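You operate a simulated robot arm through the tools that you are given. There is no shell and no other tool.

You run a simulated robot arm. Do the job below in one go: nothing can be reset, and whatever is moved stays where it is left.

TASK
Mount the orange skein ring on the swift and thread it for winding.
Fine: yellow swift knob down; its twine over guide, dial stand and traverse slide, toggle in the white holder; swift brake off; leave the other rings.

The check looks at the end state, three seconds after you hand in, the way a careful person would. Anything else that was tipped, shoved, dropped, spilled or broken makes it a failure.

THE ROBOT
A 7-joint arm with a two-finger parallel gripper, fixed in place. Base frame: the origin is on the floor under the middle of its stand, x ahead of it, y to its left, z up; the work surface is at about z = 0.8. Lengths are in m, angles in degrees, forces in N, time in s.
It reaches about 1.372 m from its shoulder. Its first joint turns from -149.0 to 149.0 degrees. Payload 3.43 kg.
The TCP is the grasp point between the finger pads, 0.03 m short of the fingertips. In the tool frame z runs along the fingers and y along their closing line. The gripper opens to 0.094 m. The fingers are 0.028 m wide and 0.01 m thick; the gripper's body (0.05 by 0.096 m) begins 0.055 m behind the TCP.
Orientation is told as [roll, pitch, yaw] about the base's x, y, z axes, in that order, counted from this pose: with the fingers straight down and closing along the base's y, the tool's x points along the base's -x, its y along +y and its z along -z.

THE INTERFACE
- The arm moves only by the tool send_rows. Its argument "rows" is a list of rows, each an object (a shift or turn left out is 0, a gripper value left out holds the last) with "slide": the shift along the tool's x, y, z in m, a list of three; "dr": the turn, a rotation vector about the tool's x, y, z in degrees, a list of three; "claw": the finger opening in m, from 0 to 0.094. In form: [{"slide": [dx, dy, dz], "dr": [rx, ry, rz], "claw": claw}, ...]. A call has 1 to 20 rows; each row shifts and turns the commanded pose from where the row before left it, along the tool's axes as they then stand. A row lasts 0.2 s, in which the tool goes at most 0.05 m and 8.6 degrees; a call with a longer step from one row to the next is refused whole, and so is a gripper value outside its range. Where a pose cannot be reached the arm comes as near as it can. A force on the tool above 50 N (or 10 N above the force at the start of the call, whichever is more), or a blocked arm, ends the call early, and 0.2 s more pass. The fingers move at their own pace (about 0.045 m/s each) and stop on an object; they squeeze with about 36 N. The grip force told is the motor's: it shows also when the fingers shut on nothing. Time passes only in rows, and 0.2 s behind the last, so rows that do not move let the fingers close. The reply holds the time, the measured pose of the TCP, the force on the tool along the base axes, the opening and the grip force, in the units named above and with some noise, with the torque about the TCP (base axes, N m) and any sound that the robot's microphone picked up.
- Cameras (640 x 400 px; columns grow to the right, rows downward): "scene" is fixed at [0.2195, 0.4995, 1.4905]; the picture's right is [0.24, -0.97, 0.00], its down [-0.62, -0.16, -0.77] and it looks along [0.74, 0.19, -0.64] (base axes); focal length 271 px, centre (320, 200). "wrist" rides on the gripper at [0.076, 0.014, -0.102] in the tool frame; the picture's right is [-0.18, 0.98, 0.00], its down [-0.75, -0.14, -0.64] and it looks along [-0.63, -0.12, 0.77] (tool axes); focal length 243 px, centre (320, 200). There is no depth. A picture from a camera that has moved, and an enlarged one, comes with that camera's place and axes in the base frame and with its lens.
- get_image(camera): a new picture of that camera. The clock stands still meanwhile.
- close_up(camera, box): a new picture of the part [left, top, right, bottom] of that camera's present view, enlarged. The clock stands still meanwhile.
- sign_off(): hands the job in; it is judged then, once.

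Places have to be worked out from the pictures, the camera data and where the tool is seen. Open the gripper and draw the arm clear of the work before you hand the job in, unless the task says otherwise.

The tools are called after ">>>" by a JSON object that holds its "op" and its "data". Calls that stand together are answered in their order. send_rows: Moves the arm, as the interface text tells. Its arguments: {"type":"object","properties":{"rows":{"type":"array"}},"required":["rows"]} The other tools are called the same way: get_image (camera) takes a picture; close_up (camera, box) takes an enlarged picture of a part of a camera's view; sign_off () hands the job in.

At the start:

```text
clock: 0.0
position: [0.9182, 0.364, 1.1807]
tool_rot: [0.0, 0.0, 0.0]
force: [-0.2, 0.0, -0.2]
ft_torque: [0.01, -0.02, 0.0]
grip_width: 0.0939
finger_force: 0.0
```

scene: 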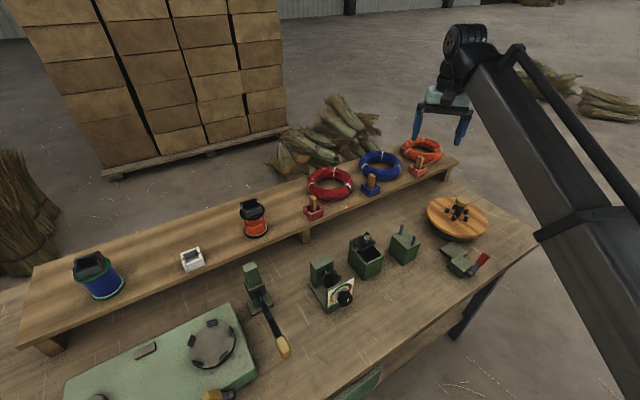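
wrist: 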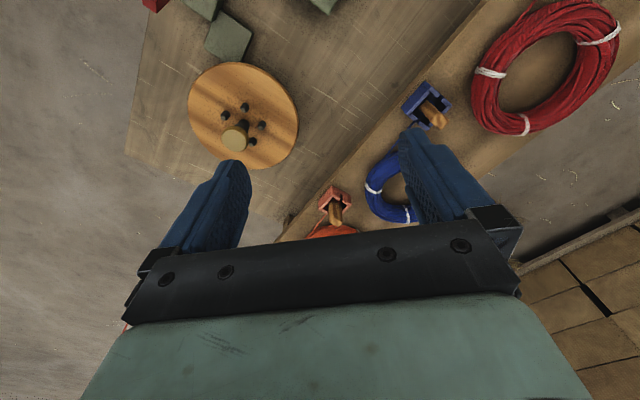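

I'll start by looking at the bench in detail before moving anything.

>>> {"op": "close_up", "data": {"camera": "scene", "box": [380, 120, 540, 220]}}

>>> {"op": "close_up", "data": {"camera": "scene", "box": [400, 180, 540, 290]}}

>>> {"op": "close_up", "data": {"camera": "scene", "box": [290, 210, 450, 320]}}

>>> {"op": "close_up", "data": {"camera": "scene", "box": [160, 180, 340, 380]}}

>>> {"op": "close_up", "data": {"camera": "wrist", "box": [120, 0, 360, 240]}}

>>> {"op": "close_up", "data": {"camera": "scene", "box": [50, 200, 300, 400]}}

```text
4.00 times, centred on (460, 170) of scene
camera zoom: at [0.2195, 0.4995, 1.4905], right [0.24, -0.97, 0.0], down [-0.62, -0.16, -0.77], along [0.74, 0.19, -0.64], focal length 1084 px, centre (-240, 320)
```

zoom: 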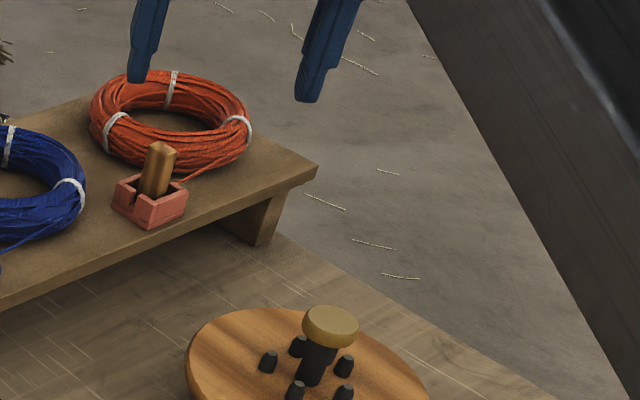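

```text
3.64 times, centred on (470, 235) of scene
camera zoom: at [0.2195, 0.4995, 1.4905], right [0.24, -0.97, 0.0], down [-0.62, -0.16, -0.77], along [0.74, 0.19, -0.64], focal length 986 px, centre (-226, 73)
```

zoom: 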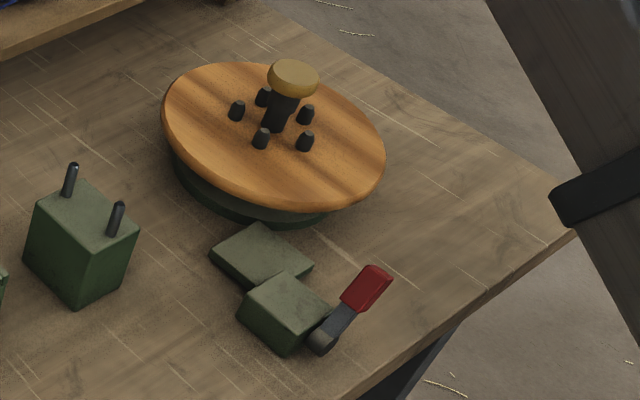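

```text
3.64 times, centred on (370, 265) of scene
camera zoom: at [0.2195, 0.4995, 1.4905], right [0.24, -0.97, 0.0], down [-0.62, -0.16, -0.77], along [0.74, 0.19, -0.64], focal length 986 px, centre (138, -36)
```

zoom: 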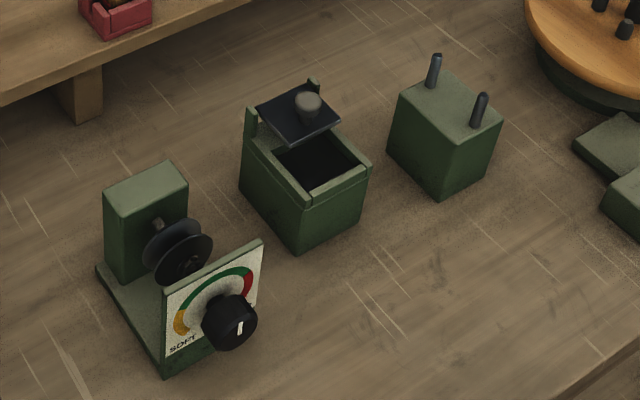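

```text
2.00 times, centred on (250, 280) of scene
camera zoom: at [0.2195, 0.4995, 1.4905], right [0.24, -0.97, 0.0], down [-0.62, -0.16, -0.77], along [0.74, 0.19, -0.64], focal length 542 px, centre (460, 40)
```

zoom: 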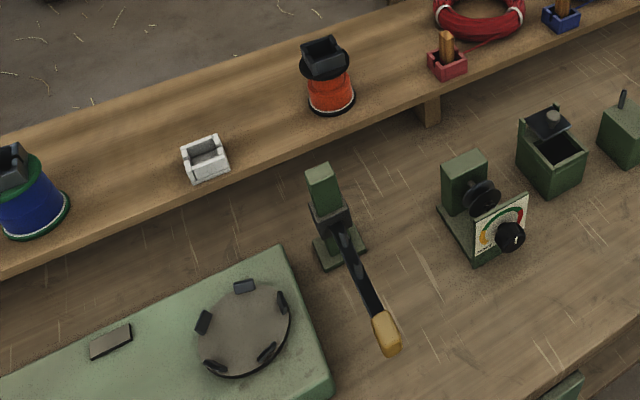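

```text
1.67 times, centred on (240, 120) of wrist
camera zoom: at [0.8426, 0.3791, 1.2833], right [0.18, 0.98, 0.0], down [0.75, -0.14, 0.64], along [0.63, -0.12, -0.77], focal length 404 px, centre (453, 333)
```

zoom: 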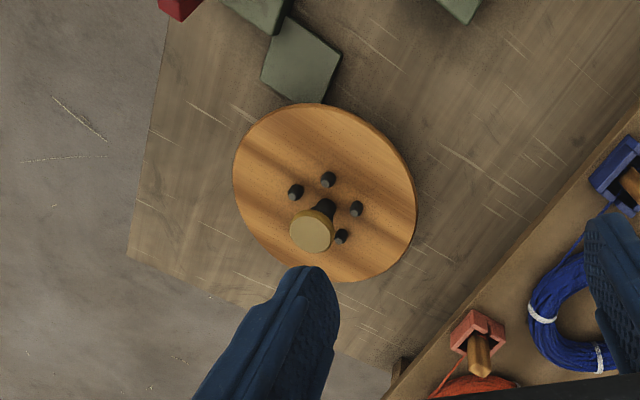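

```text
2.00 times, centred on (175, 300) of scene
camera zoom: at [0.2195, 0.4995, 1.4905], right [0.24, -0.97, 0.0], down [-0.62, -0.16, -0.77], along [0.74, 0.19, -0.64], focal length 542 px, centre (610, 0)
```

zoom: 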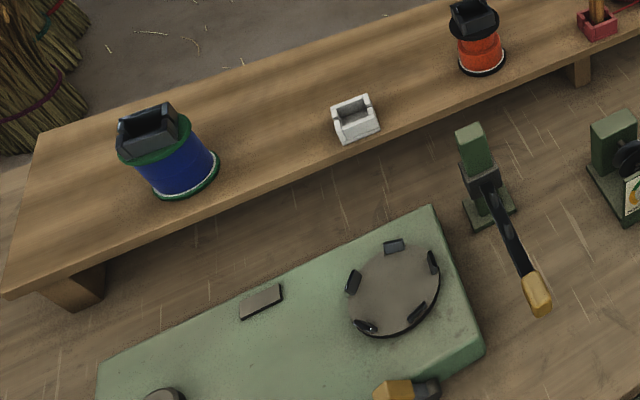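

The swift disc triangulates to about (0.97, 0.215), z≈0.85. The layout further left isn't clear yet, so I'll lift back and to the left to survey with the wrist camera.

>>> {"op": "send_rows", "data": {"rows": [{"slide": [0.024, 0.03, -0.02]}, {"slide": [0.024, 0.035, -0.02]}, {"slide": [0.024, 0.035, -0.02]}, {"slide": [0.024, 0.035, -0.02]}, {"slide": [0.024, 0.035, -0.02]}, {"slide": [0.024, 0.035, -0.02]}, {"slide": [0.024, 0.035, -0.02]}, {"slide": [0.024, 0.035, -0.02]}, {"slide": [0.024, 0.035, -0.02]}, {"slide": [0.024, 0.035, -0.02]}]}}

```text
clock: 2.2
position: [0.7132, 0.7396, 1.297]
tool_rot: [1.1, -1.1, -0.1]
force: [0.8, -0.7, 1.1]
ft_torque: [0.03, 0.02, -0.01]
grip_width: 0.0937
finger_force: 0.0
out of reach, approached as far as the arm can: row 4, 5, 6, 7, 8, 9, 10
```

The arm hit its upward limit (commanded z≈1.38, reached 1.30), so I'll look from here.

>>> {"op": "get_image", "data": {"camera": "wrist"}}

>>> {"op": "get_image", "data": {"camera": "scene"}}

```text
taken
camera wrist: at [0.6352, 0.7515, 1.3962], right [0.18, 0.98, 0.02], down [0.74, -0.15, 0.65], along [0.64, -0.1, -0.76], focal length 243 px, centre (320, 200)
```

wrist: 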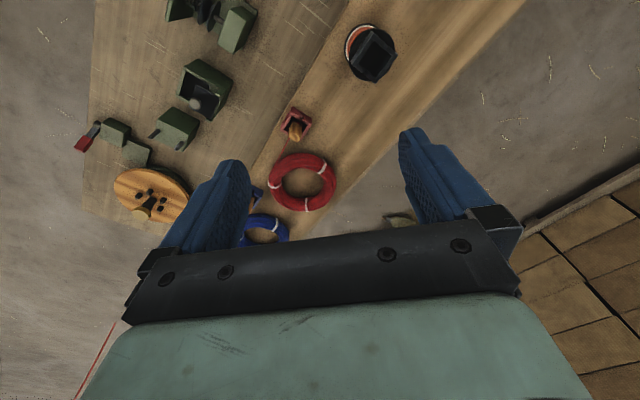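

```text
taken
```

scene: 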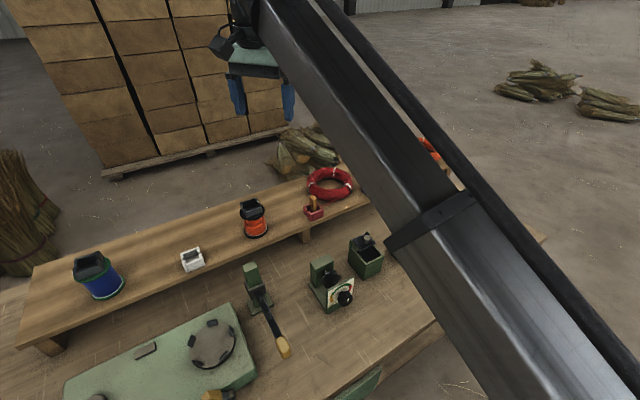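

Camera is at about x=0.64, looking forward. I'll retract towards the base to look over the left half of the bench.

>>> {"op": "send_rows", "data": {"rows": [{"slide": [0.04, 0.006, 0.019]}, {"slide": [0.04, 0.006, 0.019]}, {"slide": [0.04, 0.006, 0.019]}, {"slide": [0.04, 0.006, 0.019]}, {"slide": [0.04, 0.006, 0.019]}, {"slide": [0.04, 0.006, 0.019]}, {"slide": [0.04, 0.006, 0.019]}]}}

>>> {"op": "get_image", "data": {"camera": "wrist"}}

>>> {"op": "get_image", "data": {"camera": "scene"}}

```text
clock: 3.8
position: [0.4333, 0.7844, 1.1558]
tool_rot: [0.0, 0.0, 0.0]
force: [0.1, -0.3, 0.2]
ft_torque: [-0.01, -0.02, 0.02]
grip_width: 0.0942
finger_force: 0.2
out of reach, approached as far as the arm can: row 1
```

```text
taken
camera wrist: at [0.3578, 0.798, 1.2577], right [0.18, 0.98, 0.0], down [0.75, -0.14, 0.64], along [0.63, -0.12, -0.77], focal length 243 px, centre (320, 200)
```

wrist: 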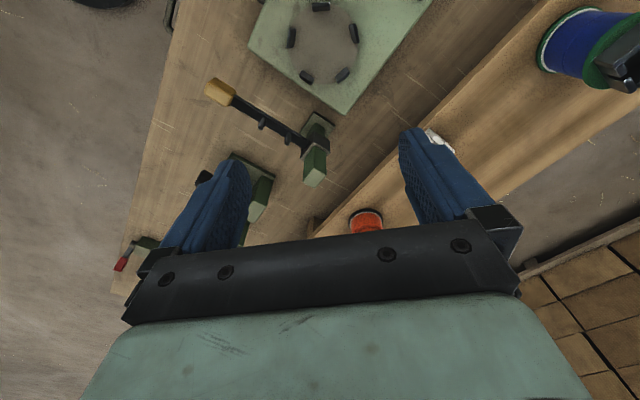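

```text
taken
```

scene: 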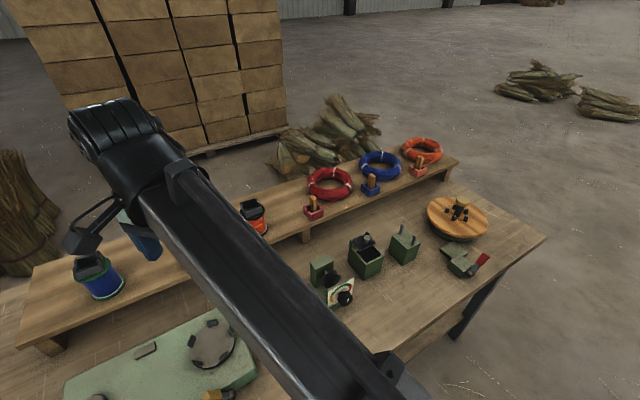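

Now zooming in on the post with the yellow lever and the machine.

>>> {"op": "close_up", "data": {"camera": "wrist", "box": [190, 60, 350, 210]}}

>>> {"op": "close_up", "data": {"camera": "wrist", "box": [60, 0, 460, 120]}}

>>> {"op": "close_up", "data": {"camera": "scene", "box": [50, 300, 250, 400]}}

```text
2.67 times, centred on (270, 135) of wrist
camera zoom: at [0.3578, 0.798, 1.2577], right [0.18, 0.98, 0.0], down [0.75, -0.14, 0.64], along [0.63, -0.12, -0.77], focal length 647 px, centre (453, 373)
```

zoom: 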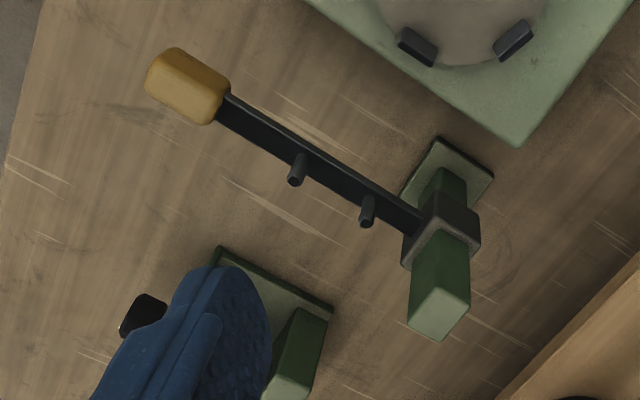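

```text
1.60 times, centred on (260, 60) of wrist
camera zoom: at [0.3578, 0.798, 1.2577], right [0.18, 0.98, 0.0], down [0.75, -0.14, 0.64], along [0.63, -0.12, -0.77], focal length 388 px, centre (416, 424)
```

zoom: 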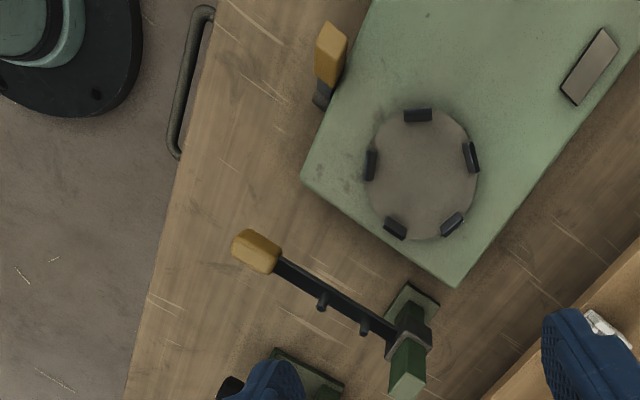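

```text
3.20 times, centred on (150, 350) of scene
camera zoom: at [0.2195, 0.4995, 1.4905], right [0.24, -0.97, 0.0], down [-0.62, -0.16, -0.77], along [0.74, 0.19, -0.64], focal length 867 px, centre (864, -280)
```

zoom: 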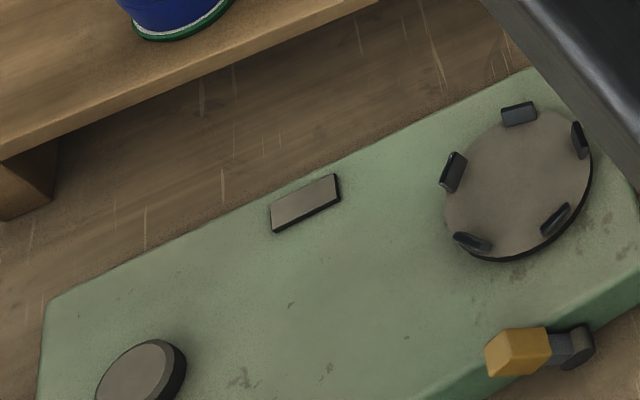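

The traverse slide appears to be the post with the black slider, a two-pin arm and a yellow handle. Next I'll fly back over the line of stations to see each one from nearer, starting with the dial stand area.

>>> {"op": "send_rows", "data": {"rows": [{"slide": [-0.026, -0.035, 0.0]}, {"slide": [-0.026, -0.035, 0.0]}, {"slide": [-0.026, -0.035, 0.0]}, {"slide": [-0.026, -0.035, 0.0]}, {"slide": [-0.026, -0.035, 0.0]}, {"slide": [-0.026, -0.035, 0.0]}]}}

>>> {"op": "get_image", "data": {"camera": "wrist"}}

```text
clock: 5.2
position: [0.5898, 0.5717, 1.1577]
tool_rot: [0.1, 0.0, 0.0]
force: [0.4, -0.1, -0.6]
ft_torque: [-0.02, 0.03, 0.02]
grip_width: 0.0939
finger_force: 0.1
```

```text
taken
camera wrist: at [0.5142, 0.5863, 1.2589], right [0.18, 0.98, 0.0], down [0.75, -0.14, 0.64], along [0.63, -0.12, -0.77], focal length 243 px, centre (320, 200)
```

wrist: 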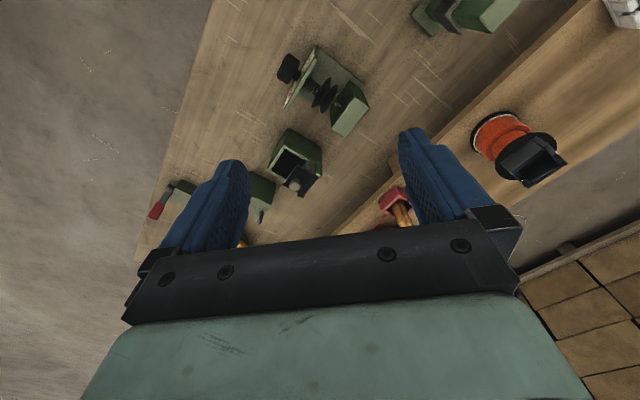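

>>> {"op": "close_up", "data": {"camera": "wrist", "box": [240, 30, 400, 210]}}

>>> {"op": "send_rows", "data": {"rows": [{"slide": [-0.03, -0.035, 0.0]}, {"slide": [-0.03, -0.035, 0.0]}, {"slide": [-0.03, -0.035, 0.0]}, {"slide": [-0.03, -0.035, 0.0]}, {"slide": [-0.03, -0.035, 0.0]}]}}

>>> {"op": "get_image", "data": {"camera": "wrist"}}

```text
2.22 times, centred on (320, 120) of wrist
camera zoom: at [0.5142, 0.5863, 1.2589], right [0.18, 0.98, 0.0], down [0.75, -0.14, 0.64], along [0.63, -0.12, -0.77], focal length 539 px, centre (320, 378)
```

zoom: 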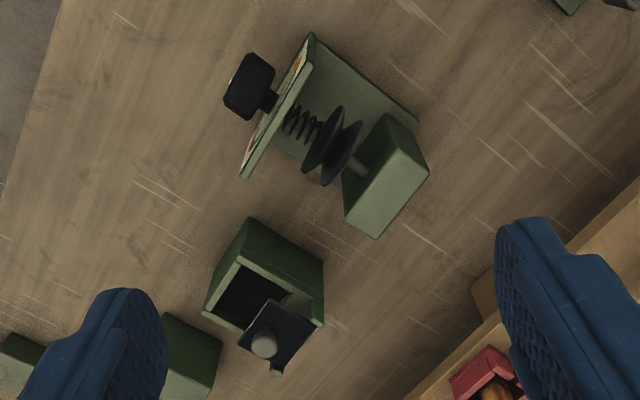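

```text
clock: 6.4
position: [0.7386, 0.3963, 1.1566]
tool_rot: [-0.1, 0.0, 0.1]
force: [-0.8, 0.1, 0.1]
ft_torque: [-0.01, 0.0, 0.02]
grip_width: 0.0941
finger_force: 0.0
```

```text
taken
camera wrist: at [0.6635, 0.4108, 1.2591], right [0.18, 0.98, 0.0], down [0.75, -0.14, 0.64], along [0.63, -0.12, -0.77], focal length 243 px, centre (320, 200)
```

wrist: 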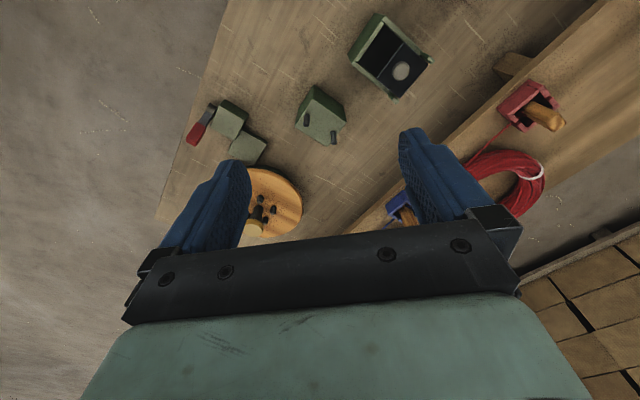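

>>> {"op": "close_up", "data": {"camera": "wrist", "box": [170, 80, 370, 240]}}

>>> {"op": "close_up", "data": {"camera": "wrist", "box": [440, 50, 580, 220]}}

>>> {"op": "close_up", "data": {"camera": "wrist", "box": [330, 0, 450, 110]}}

>>> {"op": "get_image", "data": {"camera": "scene"}}

```text
2.50 times, centred on (270, 160) of wrist
camera zoom: at [0.6635, 0.4108, 1.2591], right [0.18, 0.98, 0.0], down [0.75, -0.14, 0.64], along [0.63, -0.12, -0.77], focal length 606 px, centre (445, 300)
```

zoom: 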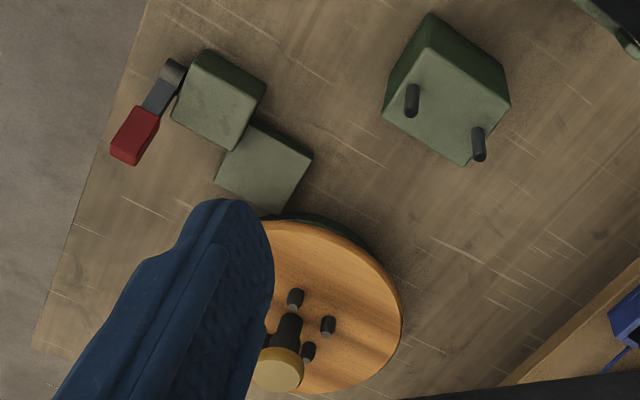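

```text
2.35 times, centred on (510, 135) of wrist
camera zoom: at [0.6635, 0.4108, 1.2591], right [0.18, 0.98, 0.0], down [0.75, -0.14, 0.64], along [0.63, -0.12, -0.77], focal length 571 px, centre (-127, 353)
```

zoom: 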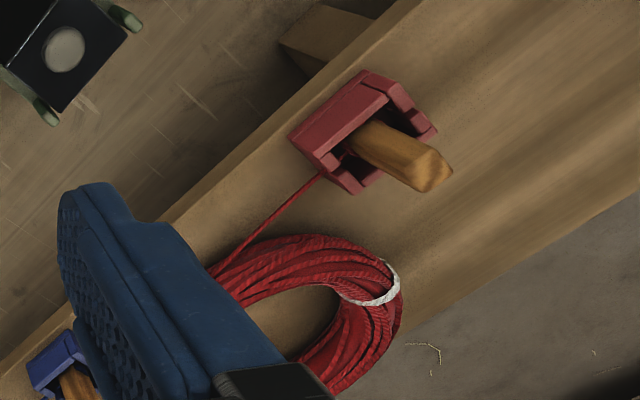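

```text
3.64 times, centred on (390, 55) of wrist
camera zoom: at [0.6635, 0.4108, 1.2591], right [0.18, 0.98, 0.0], down [0.75, -0.14, 0.64], along [0.63, -0.12, -0.77], focal length 882 px, centre (66, 727)
```

zoom: 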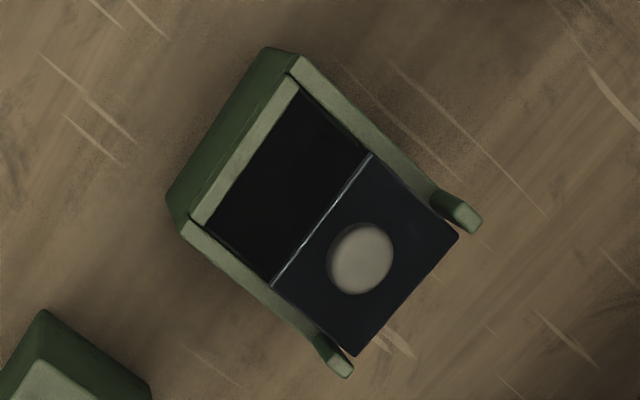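

```text
taken
```

scene: 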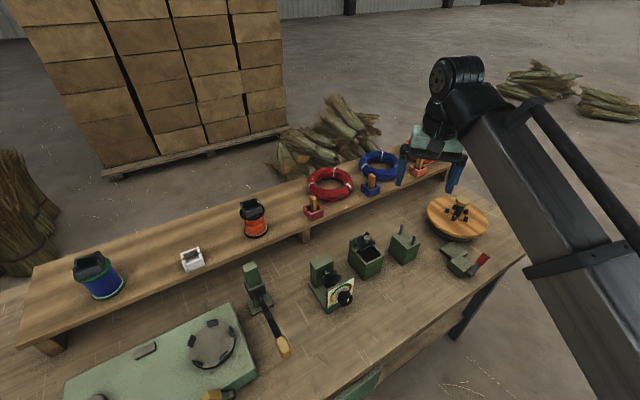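

Now moving over the swift and its brake for a close look.

>>> {"op": "send_rows", "data": {"rows": [{"slide": [-0.03, -0.035, 0.01]}, {"slide": [-0.03, -0.035, 0.01]}, {"slide": [-0.03, -0.035, 0.01]}, {"slide": [-0.03, -0.035, 0.01]}, {"slide": [-0.03, -0.035, 0.01]}]}}

>>> {"op": "get_image", "data": {"camera": "wrist"}}

>>> {"op": "get_image", "data": {"camera": "scene"}}

```text
clock: 7.6
position: [0.8889, 0.2223, 1.1076]
tool_rot: [0.1, 0.0, 0.0]
force: [1.1, -0.1, -0.7]
ft_torque: [-0.03, 0.01, 0.02]
grip_width: 0.0942
finger_force: 0.1
```

```text
taken
camera wrist: at [0.8133, 0.2359, 1.2089], right [0.18, 0.98, 0.0], down [0.75, -0.14, 0.64], along [0.63, -0.12, -0.77], focal length 243 px, centre (320, 200)
```

wrist: 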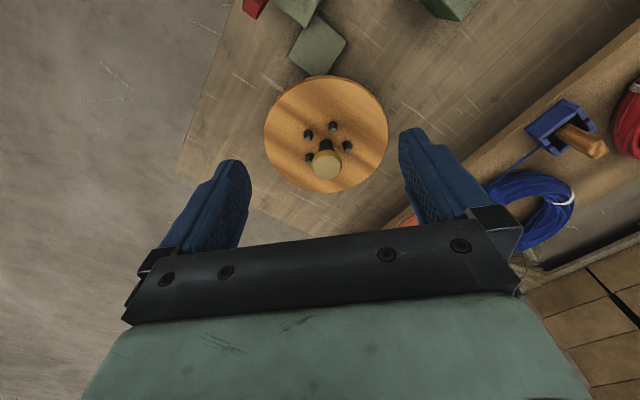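

```text
taken
```

scene: 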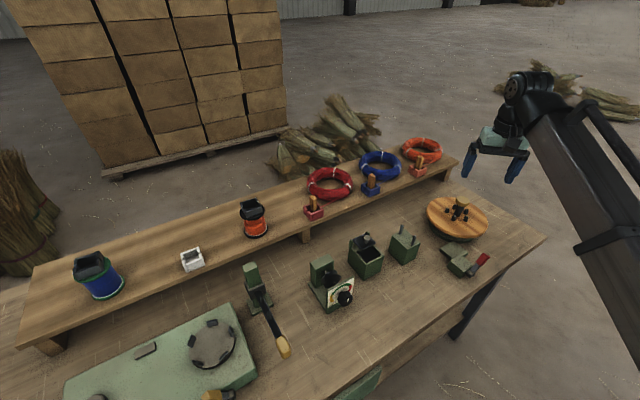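

>>> {"op": "close_up", "data": {"camera": "wrist", "box": [250, 60, 400, 200]}}

>>> {"op": "close_up", "data": {"camera": "wrist", "box": [220, 0, 380, 100]}}

>>> {"op": "close_up", "data": {"camera": "wrist", "box": [460, 80, 640, 260]}}

>>> {"op": "close_up", "data": {"camera": "scene", "box": [390, 130, 470, 180]}}

>>> {"op": "close_up", "data": {"camera": "scene", "box": [420, 180, 500, 280]}}

```text
2.86 times, centred on (325, 130) of wrist
camera zoom: at [0.8133, 0.2359, 1.2089], right [0.18, 0.98, 0.0], down [0.75, -0.14, 0.64], along [0.63, -0.12, -0.77], focal length 693 px, centre (306, 400)
```

zoom: 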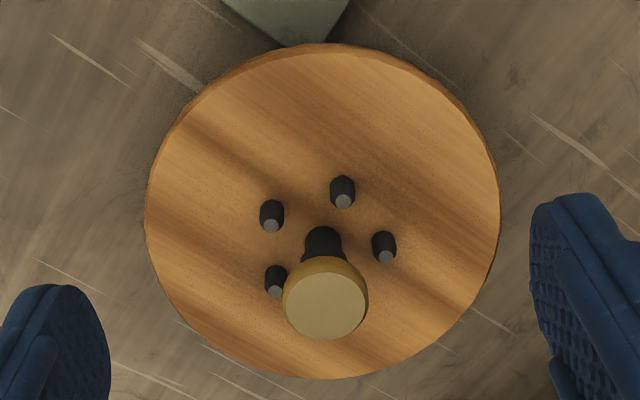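

```text
4.00 times, centred on (300, 50) of wrist
camera zoom: at [0.8133, 0.2359, 1.2089], right [0.18, 0.98, 0.0], down [0.75, -0.14, 0.64], along [0.63, -0.12, -0.77], focal length 970 px, centre (400, 800)
```

zoom: 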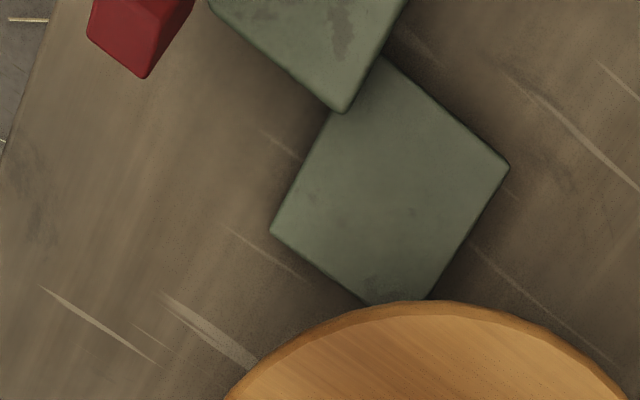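

```text
2.22 times, centred on (550, 170) of wrist
camera zoom: at [0.8133, 0.2359, 1.2089], right [0.18, 0.98, 0.0], down [0.75, -0.14, 0.64], along [0.63, -0.12, -0.77], focal length 539 px, centre (-191, 267)
```

zoom: 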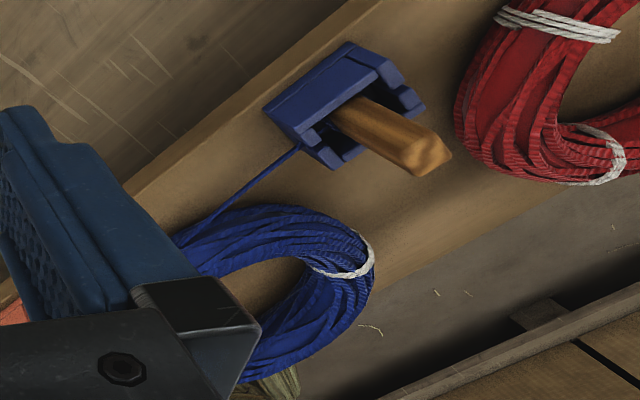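

```text
8.00 times, centred on (430, 155) of scene
camera zoom: at [0.2195, 0.4995, 1.4905], right [0.24, -0.97, 0.0], down [-0.62, -0.16, -0.77], along [0.74, 0.19, -0.64], focal length 2168 px, centre (-560, 560)
```

zoom: 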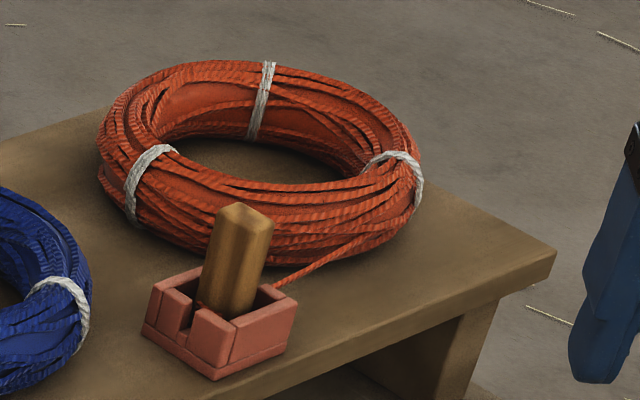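

```text
4.00 times, centred on (460, 230) of scene
camera zoom: at [0.2195, 0.4995, 1.4905], right [0.24, -0.97, 0.0], down [-0.62, -0.16, -0.77], along [0.74, 0.19, -0.64], focal length 1084 px, centre (-240, 80)
```

zoom: 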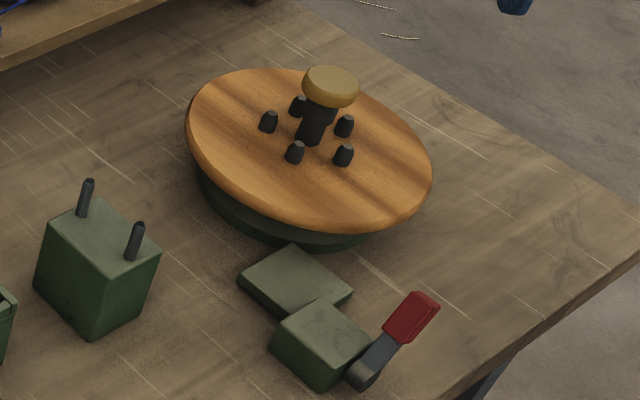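

From two-view triangulation: the bench is yawed about 45°. The guide pins are at about (0.808,0.362) and (0.846,0.399) with tops at z≈0.90, the tension discs at about (0.631,0.572,0.866), the brake pivot at about (0.785,0.183,0.815) and its handle end at about (0.815,0.154,0.86). I'll back off and lower to inspect the brake and shoe.

>>> {"op": "send_rows", "data": {"rows": [{"slide": [0.035, -0.01, 0.02]}, {"slide": [0.035, -0.01, 0.02]}, {"slide": [0.035, -0.01, 0.02]}, {"slide": [0.035, -0.01, 0.02]}]}}

>>> {"op": "get_image", "data": {"camera": "wrist"}}

>>> {"op": "close_up", "data": {"camera": "wrist", "box": [240, 20, 400, 180]}}

```text
clock: 8.6
position: [0.7484, 0.1831, 1.0254]
tool_rot: [0.0, -0.1, 0.0]
force: [-0.4, 0.4, 0.8]
ft_torque: [0.02, 0.01, 0.01]
grip_width: 0.094
finger_force: 0.2
```

```text
taken
camera wrist: at [0.673, 0.1973, 1.1283], right [0.18, 0.98, 0.0], down [0.75, -0.14, 0.64], along [0.63, -0.12, -0.77], focal length 243 px, centre (320, 200)
```

wrist: 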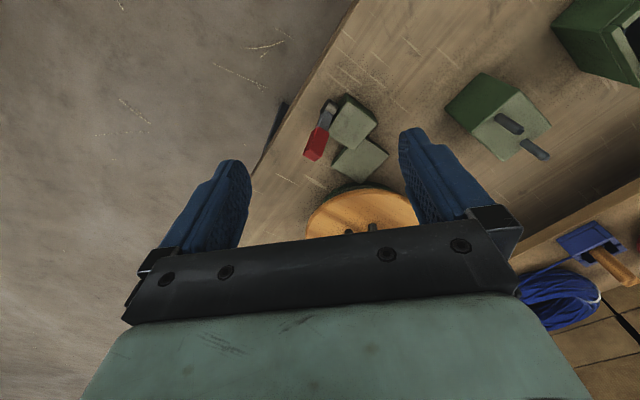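

```text
2.50 times, centred on (320, 100) of wrist
camera zoom: at [0.673, 0.1973, 1.1283], right [0.18, 0.98, 0.0], down [0.75, -0.14, 0.64], along [0.63, -0.12, -0.77], focal length 606 px, centre (320, 450)
```

zoom: 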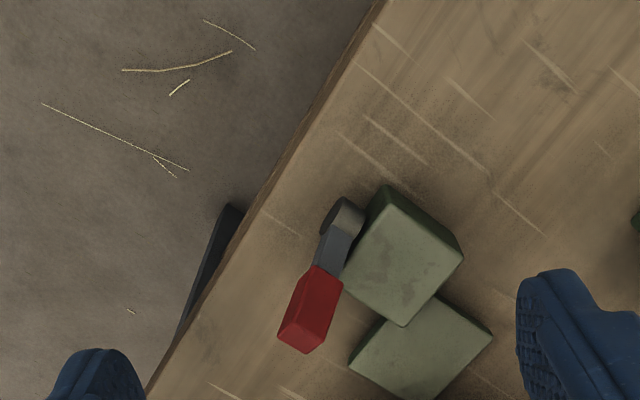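

I'd like a lower, more side-on view of the brake shoe, so I'll back off and tilt the tool forward 30°.

>>> {"op": "send_rows", "data": {"rows": [{"slide": [0.035, 0.01, 0.0]}, {"slide": [0.035, 0.01, 0.0]}, {"slide": [0.035, 0.01, 0.0], "dr": [0, -8, 0]}, {"dr": [0, -8, 0]}, {"dr": [0, -8, 0]}, {"dr": [0, -8, 0]}]}}

>>> {"op": "get_image", "data": {"camera": "wrist"}}

```text
clock: 10.0
position: [0.6441, 0.2127, 1.0265]
tool_rot: [0.1, -32.2, 0.0]
force: [-0.1, 0.3, 0.3]
ft_torque: [0.03, 0.01, 0.01]
grip_width: 0.094
finger_force: 0.0
```

```text
taken
camera wrist: at [0.5253, 0.2265, 1.0724], right [0.16, 0.98, 0.1], down [0.3, -0.14, 0.94], along [0.94, -0.12, -0.31], focal length 243 px, centre (320, 200)
```

wrist: 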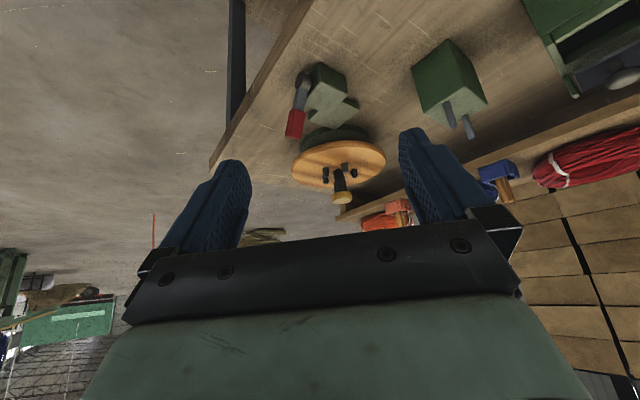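

>>> {"op": "close_up", "data": {"camera": "wrist", "box": [260, 50, 400, 220]}}

>>> {"op": "close_up", "data": {"camera": "wrist", "box": [280, 50, 360, 150]}}

>>> {"op": "close_up", "data": {"camera": "wrist", "box": [330, 180, 410, 240]}}

```text
2.35 times, centred on (330, 135) of wrist
camera zoom: at [0.5253, 0.2265, 1.0724], right [0.16, 0.98, 0.1], down [0.3, -0.14, 0.94], along [0.94, -0.12, -0.31], focal length 571 px, centre (296, 353)
```

zoom: 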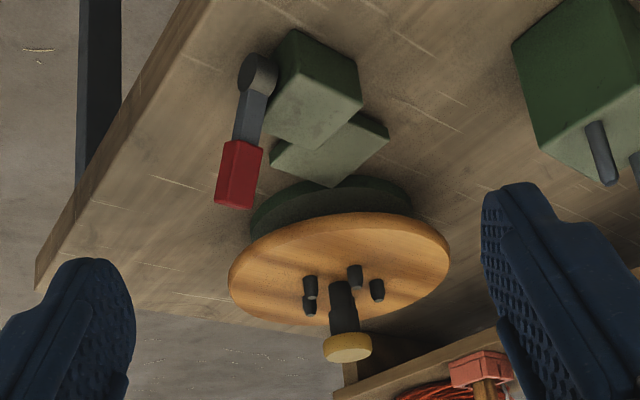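

```text
4.00 times, centred on (320, 100) of wrist
camera zoom: at [0.5253, 0.2265, 1.0724], right [0.16, 0.98, 0.1], down [0.3, -0.14, 0.94], along [0.94, -0.12, -0.31], focal length 970 px, centre (320, 600)
```

zoom: 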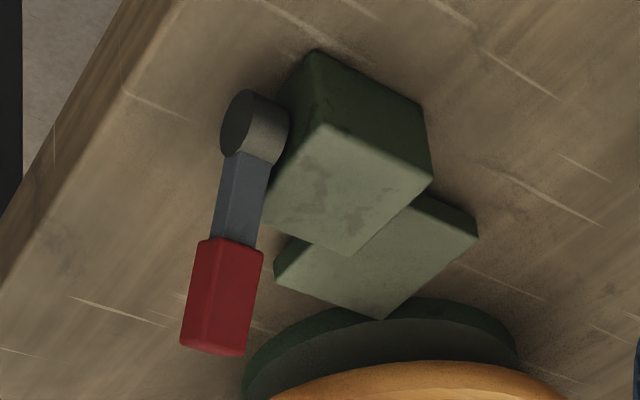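

```text
6.67 times, centred on (370, 210) of wrist
camera zoom: at [0.5253, 0.2265, 1.0724], right [0.16, 0.98, 0.1], down [0.3, -0.14, 0.94], along [0.94, -0.12, -0.31], focal length 1618 px, centre (-13, 133)
```

zoom: 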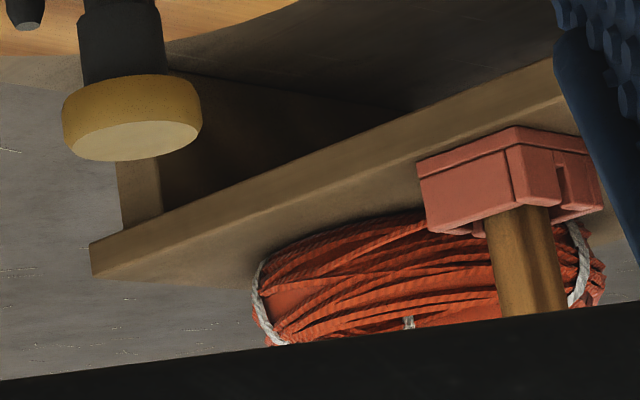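

Lever leans up at about 45° along the bench's long axis, pivoting on the block's front face. Before touching it, I'll find out whether the brake is on or off by gently dragging the disc rim. I'll level the tool, close the fingers and go above the rim.

>>> {"op": "send_rows", "data": {"rows": [{"dr": [0, 8, 0], "claw": 0.0}, {"dr": [0, 8, 0]}, {"dr": [0, 8, 0]}, {"dr": [0, 8, 0]}, {"slide": [-0.04, 0.0, -0.01]}, {"slide": [-0.04, 0.0, -0.01]}, {"slide": [-0.04, 0.01, 0.0]}, {"slide": [-0.04, 0.01, 0.0]}, {"slide": [-0.04, 0.01, 0.0]}, {"slide": [-0.04, 0.01, 0.0]}, {"slide": [-0.04, 0.01, 0.0]}]}}

>>> {"op": "get_image", "data": {"camera": "wrist"}}

>>> {"op": "get_image", "data": {"camera": "scene"}}

```text
clock: 12.4
position: [0.925, 0.2619, 1.0462]
tool_rot: [-0.1, -0.1, 0.0]
force: [-0.1, -1.2, 0.8]
ft_torque: [0.0, -0.03, 0.01]
grip_width: 0.0001
finger_force: 33.3
```

```text
taken
camera wrist: at [0.8486, 0.2766, 1.1479], right [0.18, 0.98, 0.0], down [0.75, -0.14, 0.64], along [0.63, -0.12, -0.77], focal length 243 px, centre (320, 200)
```

wrist: 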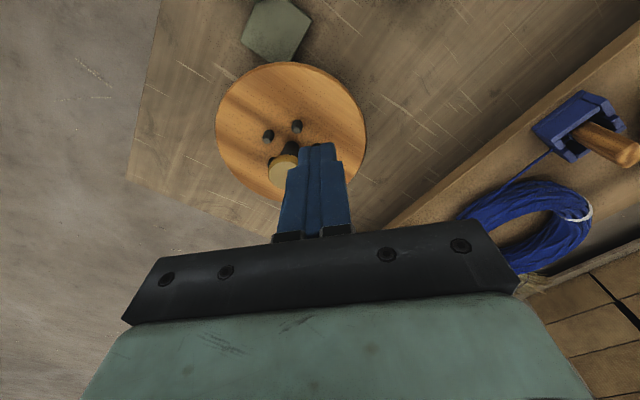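

```text
taken
```

scene: 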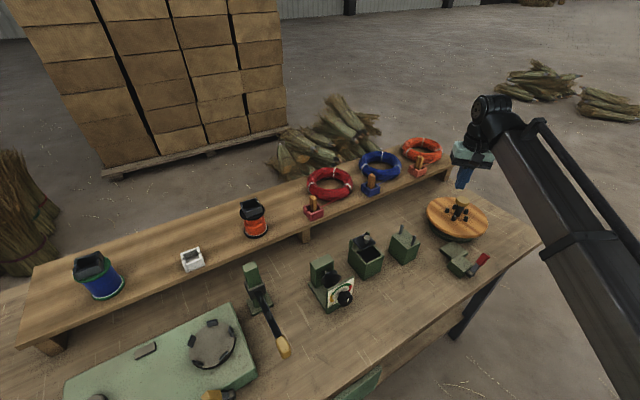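

Fingertips are above the rim at radius ≈0.08 from the swift centre. Descending to just above the disc.

>>> {"op": "send_rows", "data": {"rows": [{"slide": [0, 0, 0.04]}, {"slide": [0, 0, 0.04]}, {"slide": [0, 0, 0.04]}, {"slide": [0, 0, 0.02]}]}}

>>> {"op": "get_image", "data": {"camera": "wrist"}}

>>> {"op": "close_up", "data": {"camera": "scene", "box": [420, 180, 500, 260]}}

```text
clock: 13.4
position: [0.924, 0.261, 0.9064]
tool_rot: [0.1, 0.1, 0.0]
force: [0.0, 0.1, -0.1]
ft_torque: [0.0, 0.0, -0.03]
grip_width: 0.0
finger_force: 33.0
```

```text
taken
camera wrist: at [0.8478, 0.2761, 1.0082], right [0.18, 0.98, 0.0], down [0.75, -0.14, 0.64], along [0.63, -0.12, -0.77], focal length 243 px, centre (320, 200)
```

wrist: 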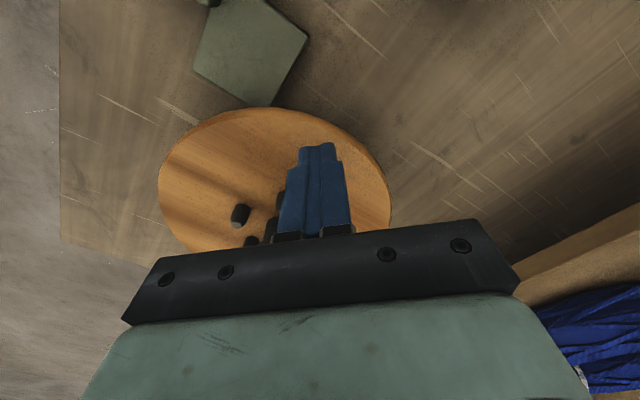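

```text
5.00 times, centred on (460, 220) of scene
camera zoom: at [0.2195, 0.4995, 1.4905], right [0.24, -0.97, 0.0], down [-0.62, -0.16, -0.77], along [0.74, 0.19, -0.64], focal length 1355 px, centre (-380, 100)
```

zoom: 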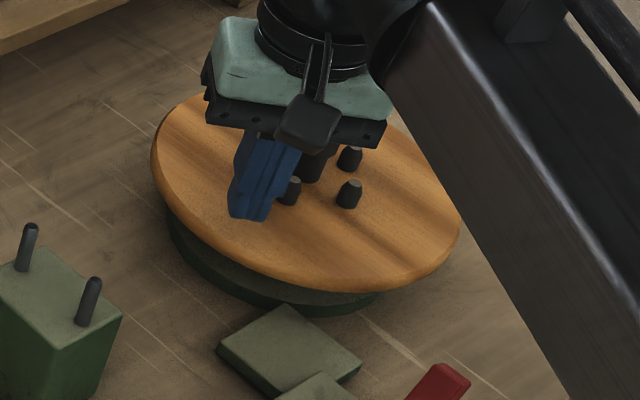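

Tip sits at z≈0.876, still without contact. I'll feel for the disc in small steps.

>>> {"op": "send_rows", "data": {"rows": [{"slide": [0, 0, 0.003]}, {"slide": [0, 0, 0.003]}, {"slide": [0, 0, 0.002]}, {"slide": [0, 0, 0.0]}]}}

```text
clock: 14.4
position: [0.9231, 0.2618, 0.8994]
tool_rot: [0.0, 0.0, 0.0]
force: [-0.2, -1.6, 0.2]
ft_torque: [0.02, -0.01, -0.02]
grip_width: 0.0
finger_force: 33.0
```

>>> {"op": "send_rows", "data": {"rows": [{"slide": [0, 0, 0.002]}, {"slide": [0, 0, 0.002]}, {"slide": [0, 0, 0.002]}, {"slide": [0, 0, 0.0]}]}}

```text
clock: 15.4
position: [0.9237, 0.2629, 0.8933]
tool_rot: [0.0, 0.0, 0.0]
force: [0.2, -0.6, 0.7]
ft_torque: [-0.01, 0.0, 0.02]
grip_width: 0.0002
finger_force: 33.6
```

>>> {"op": "send_rows", "data": {"rows": [{"slide": [0, 0, 0.002]}, {"slide": [0, 0, 0.002]}, {"slide": [0, 0, 0.002]}, {"slide": [0, 0, 0.0]}]}}

>>> {"op": "close_up", "data": {"camera": "scene", "box": [420, 180, 500, 260]}}

```text
clock: 16.4
position: [0.924, 0.2632, 0.8921]
tool_rot: [-0.1, -0.1, 0.1]
force: [-5.1, -1.0, 12.7]
ft_torque: [-0.06, 0.34, -0.17]
grip_width: 0.0001
finger_force: 32.6
stopped in row 4: the force on the tool passed its limit at 52 N (the readings are from after the stop); the commanded pose is now the measured one
```

```text
5.00 times, centred on (460, 220) of scene
camera zoom: at [0.2195, 0.4995, 1.4905], right [0.24, -0.97, 0.0], down [-0.62, -0.16, -0.77], along [0.74, 0.19, -0.64], focal length 1355 px, centre (-380, 100)
```

zoom: 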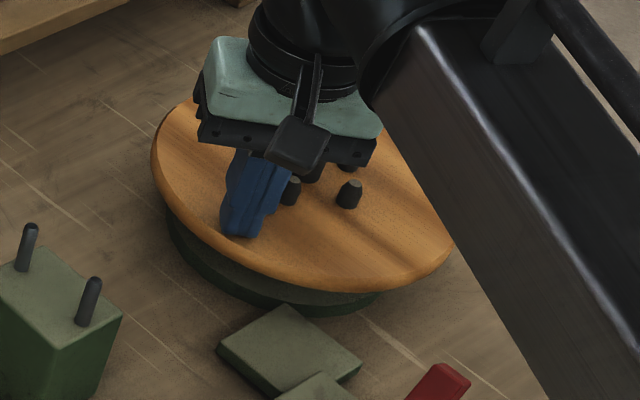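

Contact confirmed: disc top is at z≈0.862, and I'm pressing with about 12 N. Now a small tangential drag to see whether the disc turns.

>>> {"op": "send_rows", "data": {"rows": [{"slide": [-0.003, 0.004, 0]}, {"slide": [-0.003, 0.004, 0]}, {"slide": [-0.003, 0.004, 0]}, {"slide": [-0.003, 0.004, 0]}]}}

>>> {"op": "close_up", "data": {"camera": "scene", "box": [420, 180, 500, 260]}}

```text
clock: 17.4
position: [0.9365, 0.2771, 0.8914]
tool_rot: [0.1, -0.3, 0.1]
force: [-4.1, -10.0, 26.8]
ft_torque: [-0.33, 0.53, -0.19]
grip_width: 0.0
finger_force: 33.0
```

```text
5.00 times, centred on (460, 220) of scene
camera zoom: at [0.2195, 0.4995, 1.4905], right [0.24, -0.97, 0.0], down [-0.62, -0.16, -0.77], along [0.74, 0.19, -0.64], focal length 1355 px, centre (-380, 100)
```

zoom: 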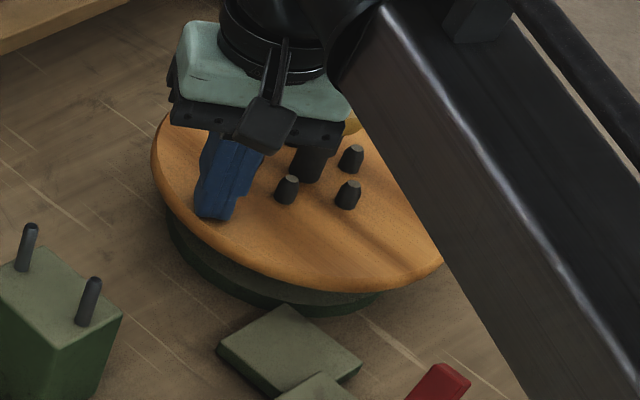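

The disc did not turn at all under ~11 N of tangential drag, so the brake is ON now with the lever in this position. It will need to be thrown over. I'll lift off and head for the orange ring first.

>>> {"op": "send_rows", "data": {"rows": [{"slide": [0, 0, -0.03]}, {"slide": [0, 0, -0.04]}, {"slide": [0, 0, -0.04]}, {"slide": [0, 0, -0.04], "claw": 0.094}, {"slide": [-0.03, 0, -0.03]}, {"slide": [-0.04, 0, 0]}, {"slide": [-0.03, 0, 0]}]}}

>>> {"op": "get_image", "data": {"camera": "wrist"}}

>>> {"op": "close_up", "data": {"camera": "scene", "box": [380, 130, 540, 230]}}

```text
clock: 19.0
position: [1.0364, 0.2784, 1.0715]
tool_rot: [0.1, -0.2, 0.1]
force: [0.0, -0.1, 0.1]
ft_torque: [0.02, -0.03, -0.02]
grip_width: 0.0865
finger_force: 0.2
```

```text
taken
camera wrist: at [0.9597, 0.2925, 1.1722], right [0.18, 0.98, 0.0], down [0.75, -0.14, 0.64], along [0.63, -0.12, -0.76], focal length 243 px, centre (320, 200)
```

wrist: 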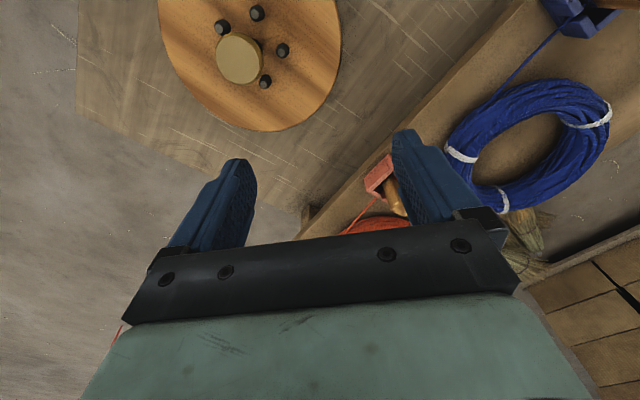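

```text
4.00 times, centred on (460, 180) of scene
camera zoom: at [0.2195, 0.4995, 1.4905], right [0.24, -0.97, 0.0], down [-0.62, -0.16, -0.77], along [0.74, 0.19, -0.64], focal length 1084 px, centre (-240, 280)
```

zoom: 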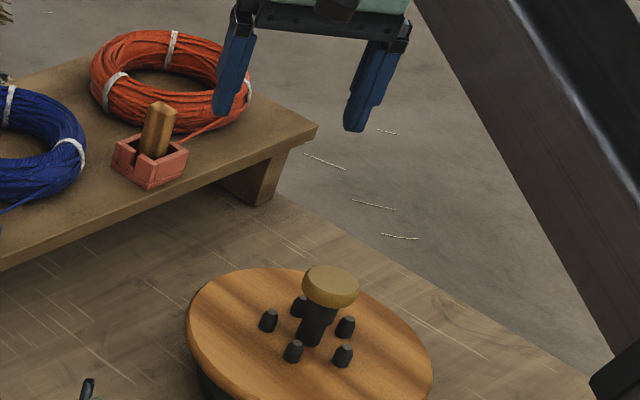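

Refined swift centre ≈ (0.989, 0.212), with pegs at roughly 5°, 77°, 149°, 221° and 293°. The ring centre is about (1.278, 0.328), and its twine leaves at about 239°, so I'll grip the ring wall at about 260°, on its −y side. Checking reach there with a vertical tool.

>>> {"op": "send_rows", "data": {"rows": [{"slide": [-0.04, -0.003, 0.005], "claw": 0.075}, {"slide": [-0.04, -0.003, 0.005]}, {"slide": [-0.04, -0.003, 0.005]}, {"slide": [-0.04, -0.003, 0.005]}, {"slide": [-0.03, -0.003, 0.005]}, {"slide": [-0.03, -0.003, 0.0]}]}}

>>> {"op": "get_image", "data": {"camera": "wrist"}}

>>> {"op": "close_up", "data": {"camera": "scene", "box": [380, 110, 540, 210]}}

```text
clock: 20.4
position: [1.1734, 0.2423, 1.0299]
tool_rot: [0.0, -0.2, 0.0]
force: [-0.3, 0.2, 1.0]
ft_torque: [-0.04, -0.01, -0.02]
grip_width: 0.0749
finger_force: 0.1
out of reach, approached as far as the arm can: row 4, 5, 6
```

```text
taken
camera wrist: at [1.0985, 0.2566, 1.1305], right [0.18, 0.98, 0.0], down [0.75, -0.14, 0.65], along [0.63, -0.12, -0.76], focal length 243 px, centre (320, 200)
```

wrist: 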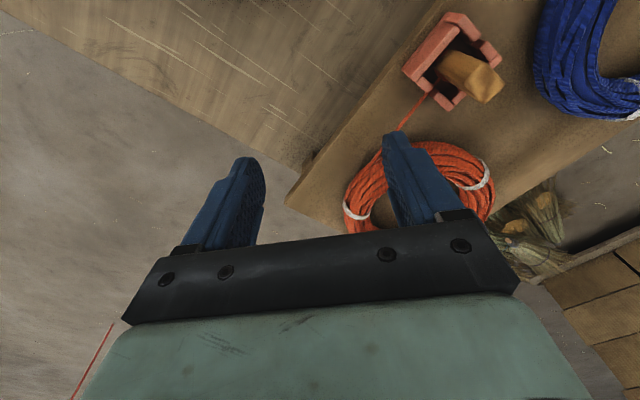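

```text
4.00 times, centred on (460, 160) of scene
camera zoom: at [0.2195, 0.4995, 1.4905], right [0.24, -0.97, 0.0], down [-0.62, -0.16, -0.77], along [0.74, 0.19, -0.64], focal length 1084 px, centre (-240, 360)
```

zoom: 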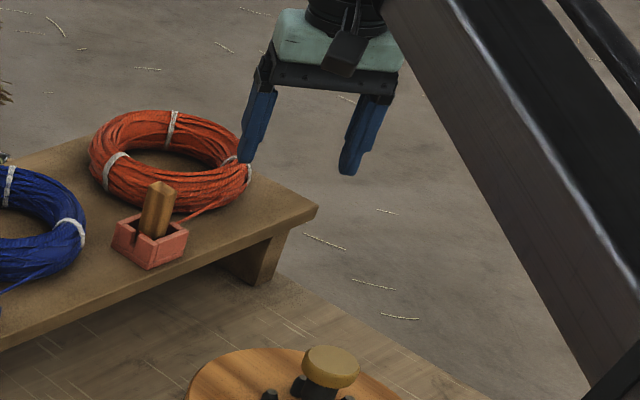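

Vertical reach tops out at radius ≈1.2, so I need a forward tilt to reach the ring. Zooming in on the ring for exact dimensions first.

>>> {"op": "close_up", "data": {"camera": "wrist", "box": [320, 100, 520, 250]}}

>>> {"op": "close_up", "data": {"camera": "wrist", "box": [380, 0, 520, 140]}}

```text
2.67 times, centred on (420, 175) of wrist
camera zoom: at [1.0985, 0.2566, 1.1305], right [0.18, 0.98, 0.0], down [0.75, -0.14, 0.65], along [0.63, -0.12, -0.76], focal length 647 px, centre (53, 267)
```

zoom: 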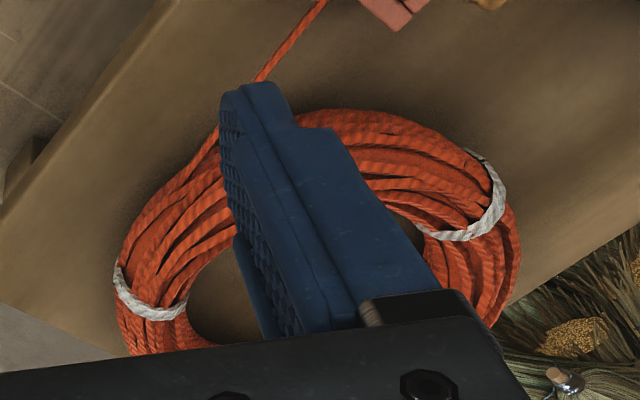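

```text
2.86 times, centred on (450, 70) of wrist
camera zoom: at [1.0985, 0.2566, 1.1305], right [0.18, 0.98, 0.0], down [0.75, -0.14, 0.65], along [0.63, -0.12, -0.76], focal length 693 px, centre (-51, 571)
```

zoom: 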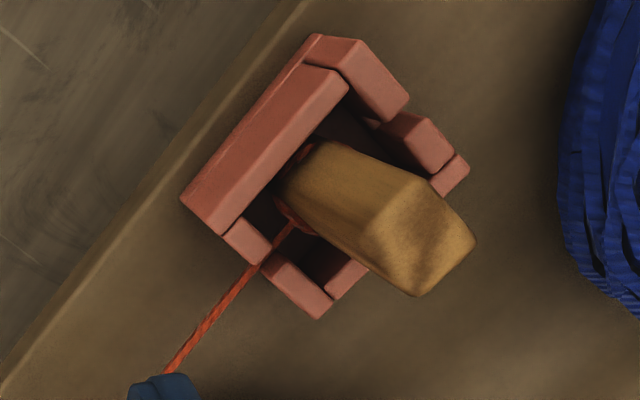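

Ring: outer radius ≈0.081, tube ≈0.03, and a tie at about 276°. I'll yaw −8°, tilt 24° forward and hover over the grip point (1.268, 0.266).

>>> {"op": "send_rows", "data": {"rows": [{"dr": [0, 0, 8]}, {"dr": [0, -8, 0]}, {"dr": [0, -8, 0]}, {"dr": [0, -8, 0]}, {"slide": [-0.0235, 0.0121, 0.0214]}, {"slide": [-0.0235, 0.0121, 0.0214]}, {"slide": [-0.0235, 0.0121, 0.0214]}]}}

>>> {"op": "get_image", "data": {"camera": "wrist"}}

>>> {"op": "close_up", "data": {"camera": "scene", "box": [380, 110, 500, 190]}}

```text
clock: 22.0
position: [1.2566, 0.2624, 0.9977]
tool_rot: [0.1, -24.3, -8.0]
force: [-0.2, -0.4, -0.2]
ft_torque: [-0.03, -0.02, 0.01]
grip_width: 0.0749
finger_force: 0.0
out of reach, approached as far as the arm can: row 7
```

```text
taken
camera wrist: at [1.1494, 0.2918, 1.0584], right [0.3, 0.95, 0.08], down [0.4, -0.2, 0.9], along [0.87, -0.24, -0.44], focal length 243 px, centre (320, 200)
```

wrist: 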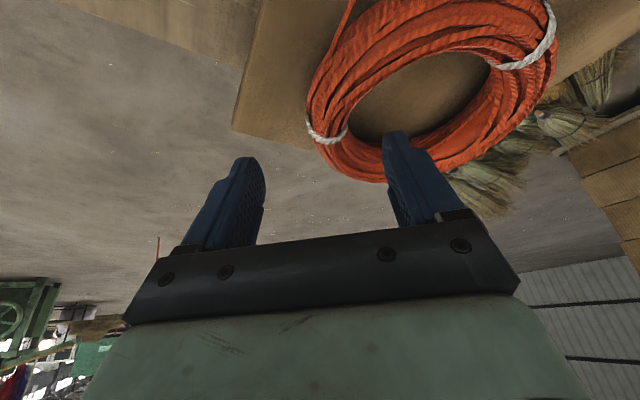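

```text
5.00 times, centred on (440, 150) of scene
camera zoom: at [0.2195, 0.4995, 1.4905], right [0.24, -0.97, 0.0], down [-0.62, -0.16, -0.77], along [0.74, 0.19, -0.64], focal length 1355 px, centre (-280, 450)
```

zoom: 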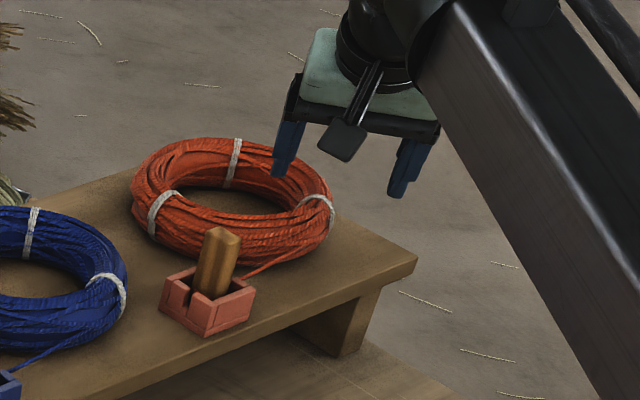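

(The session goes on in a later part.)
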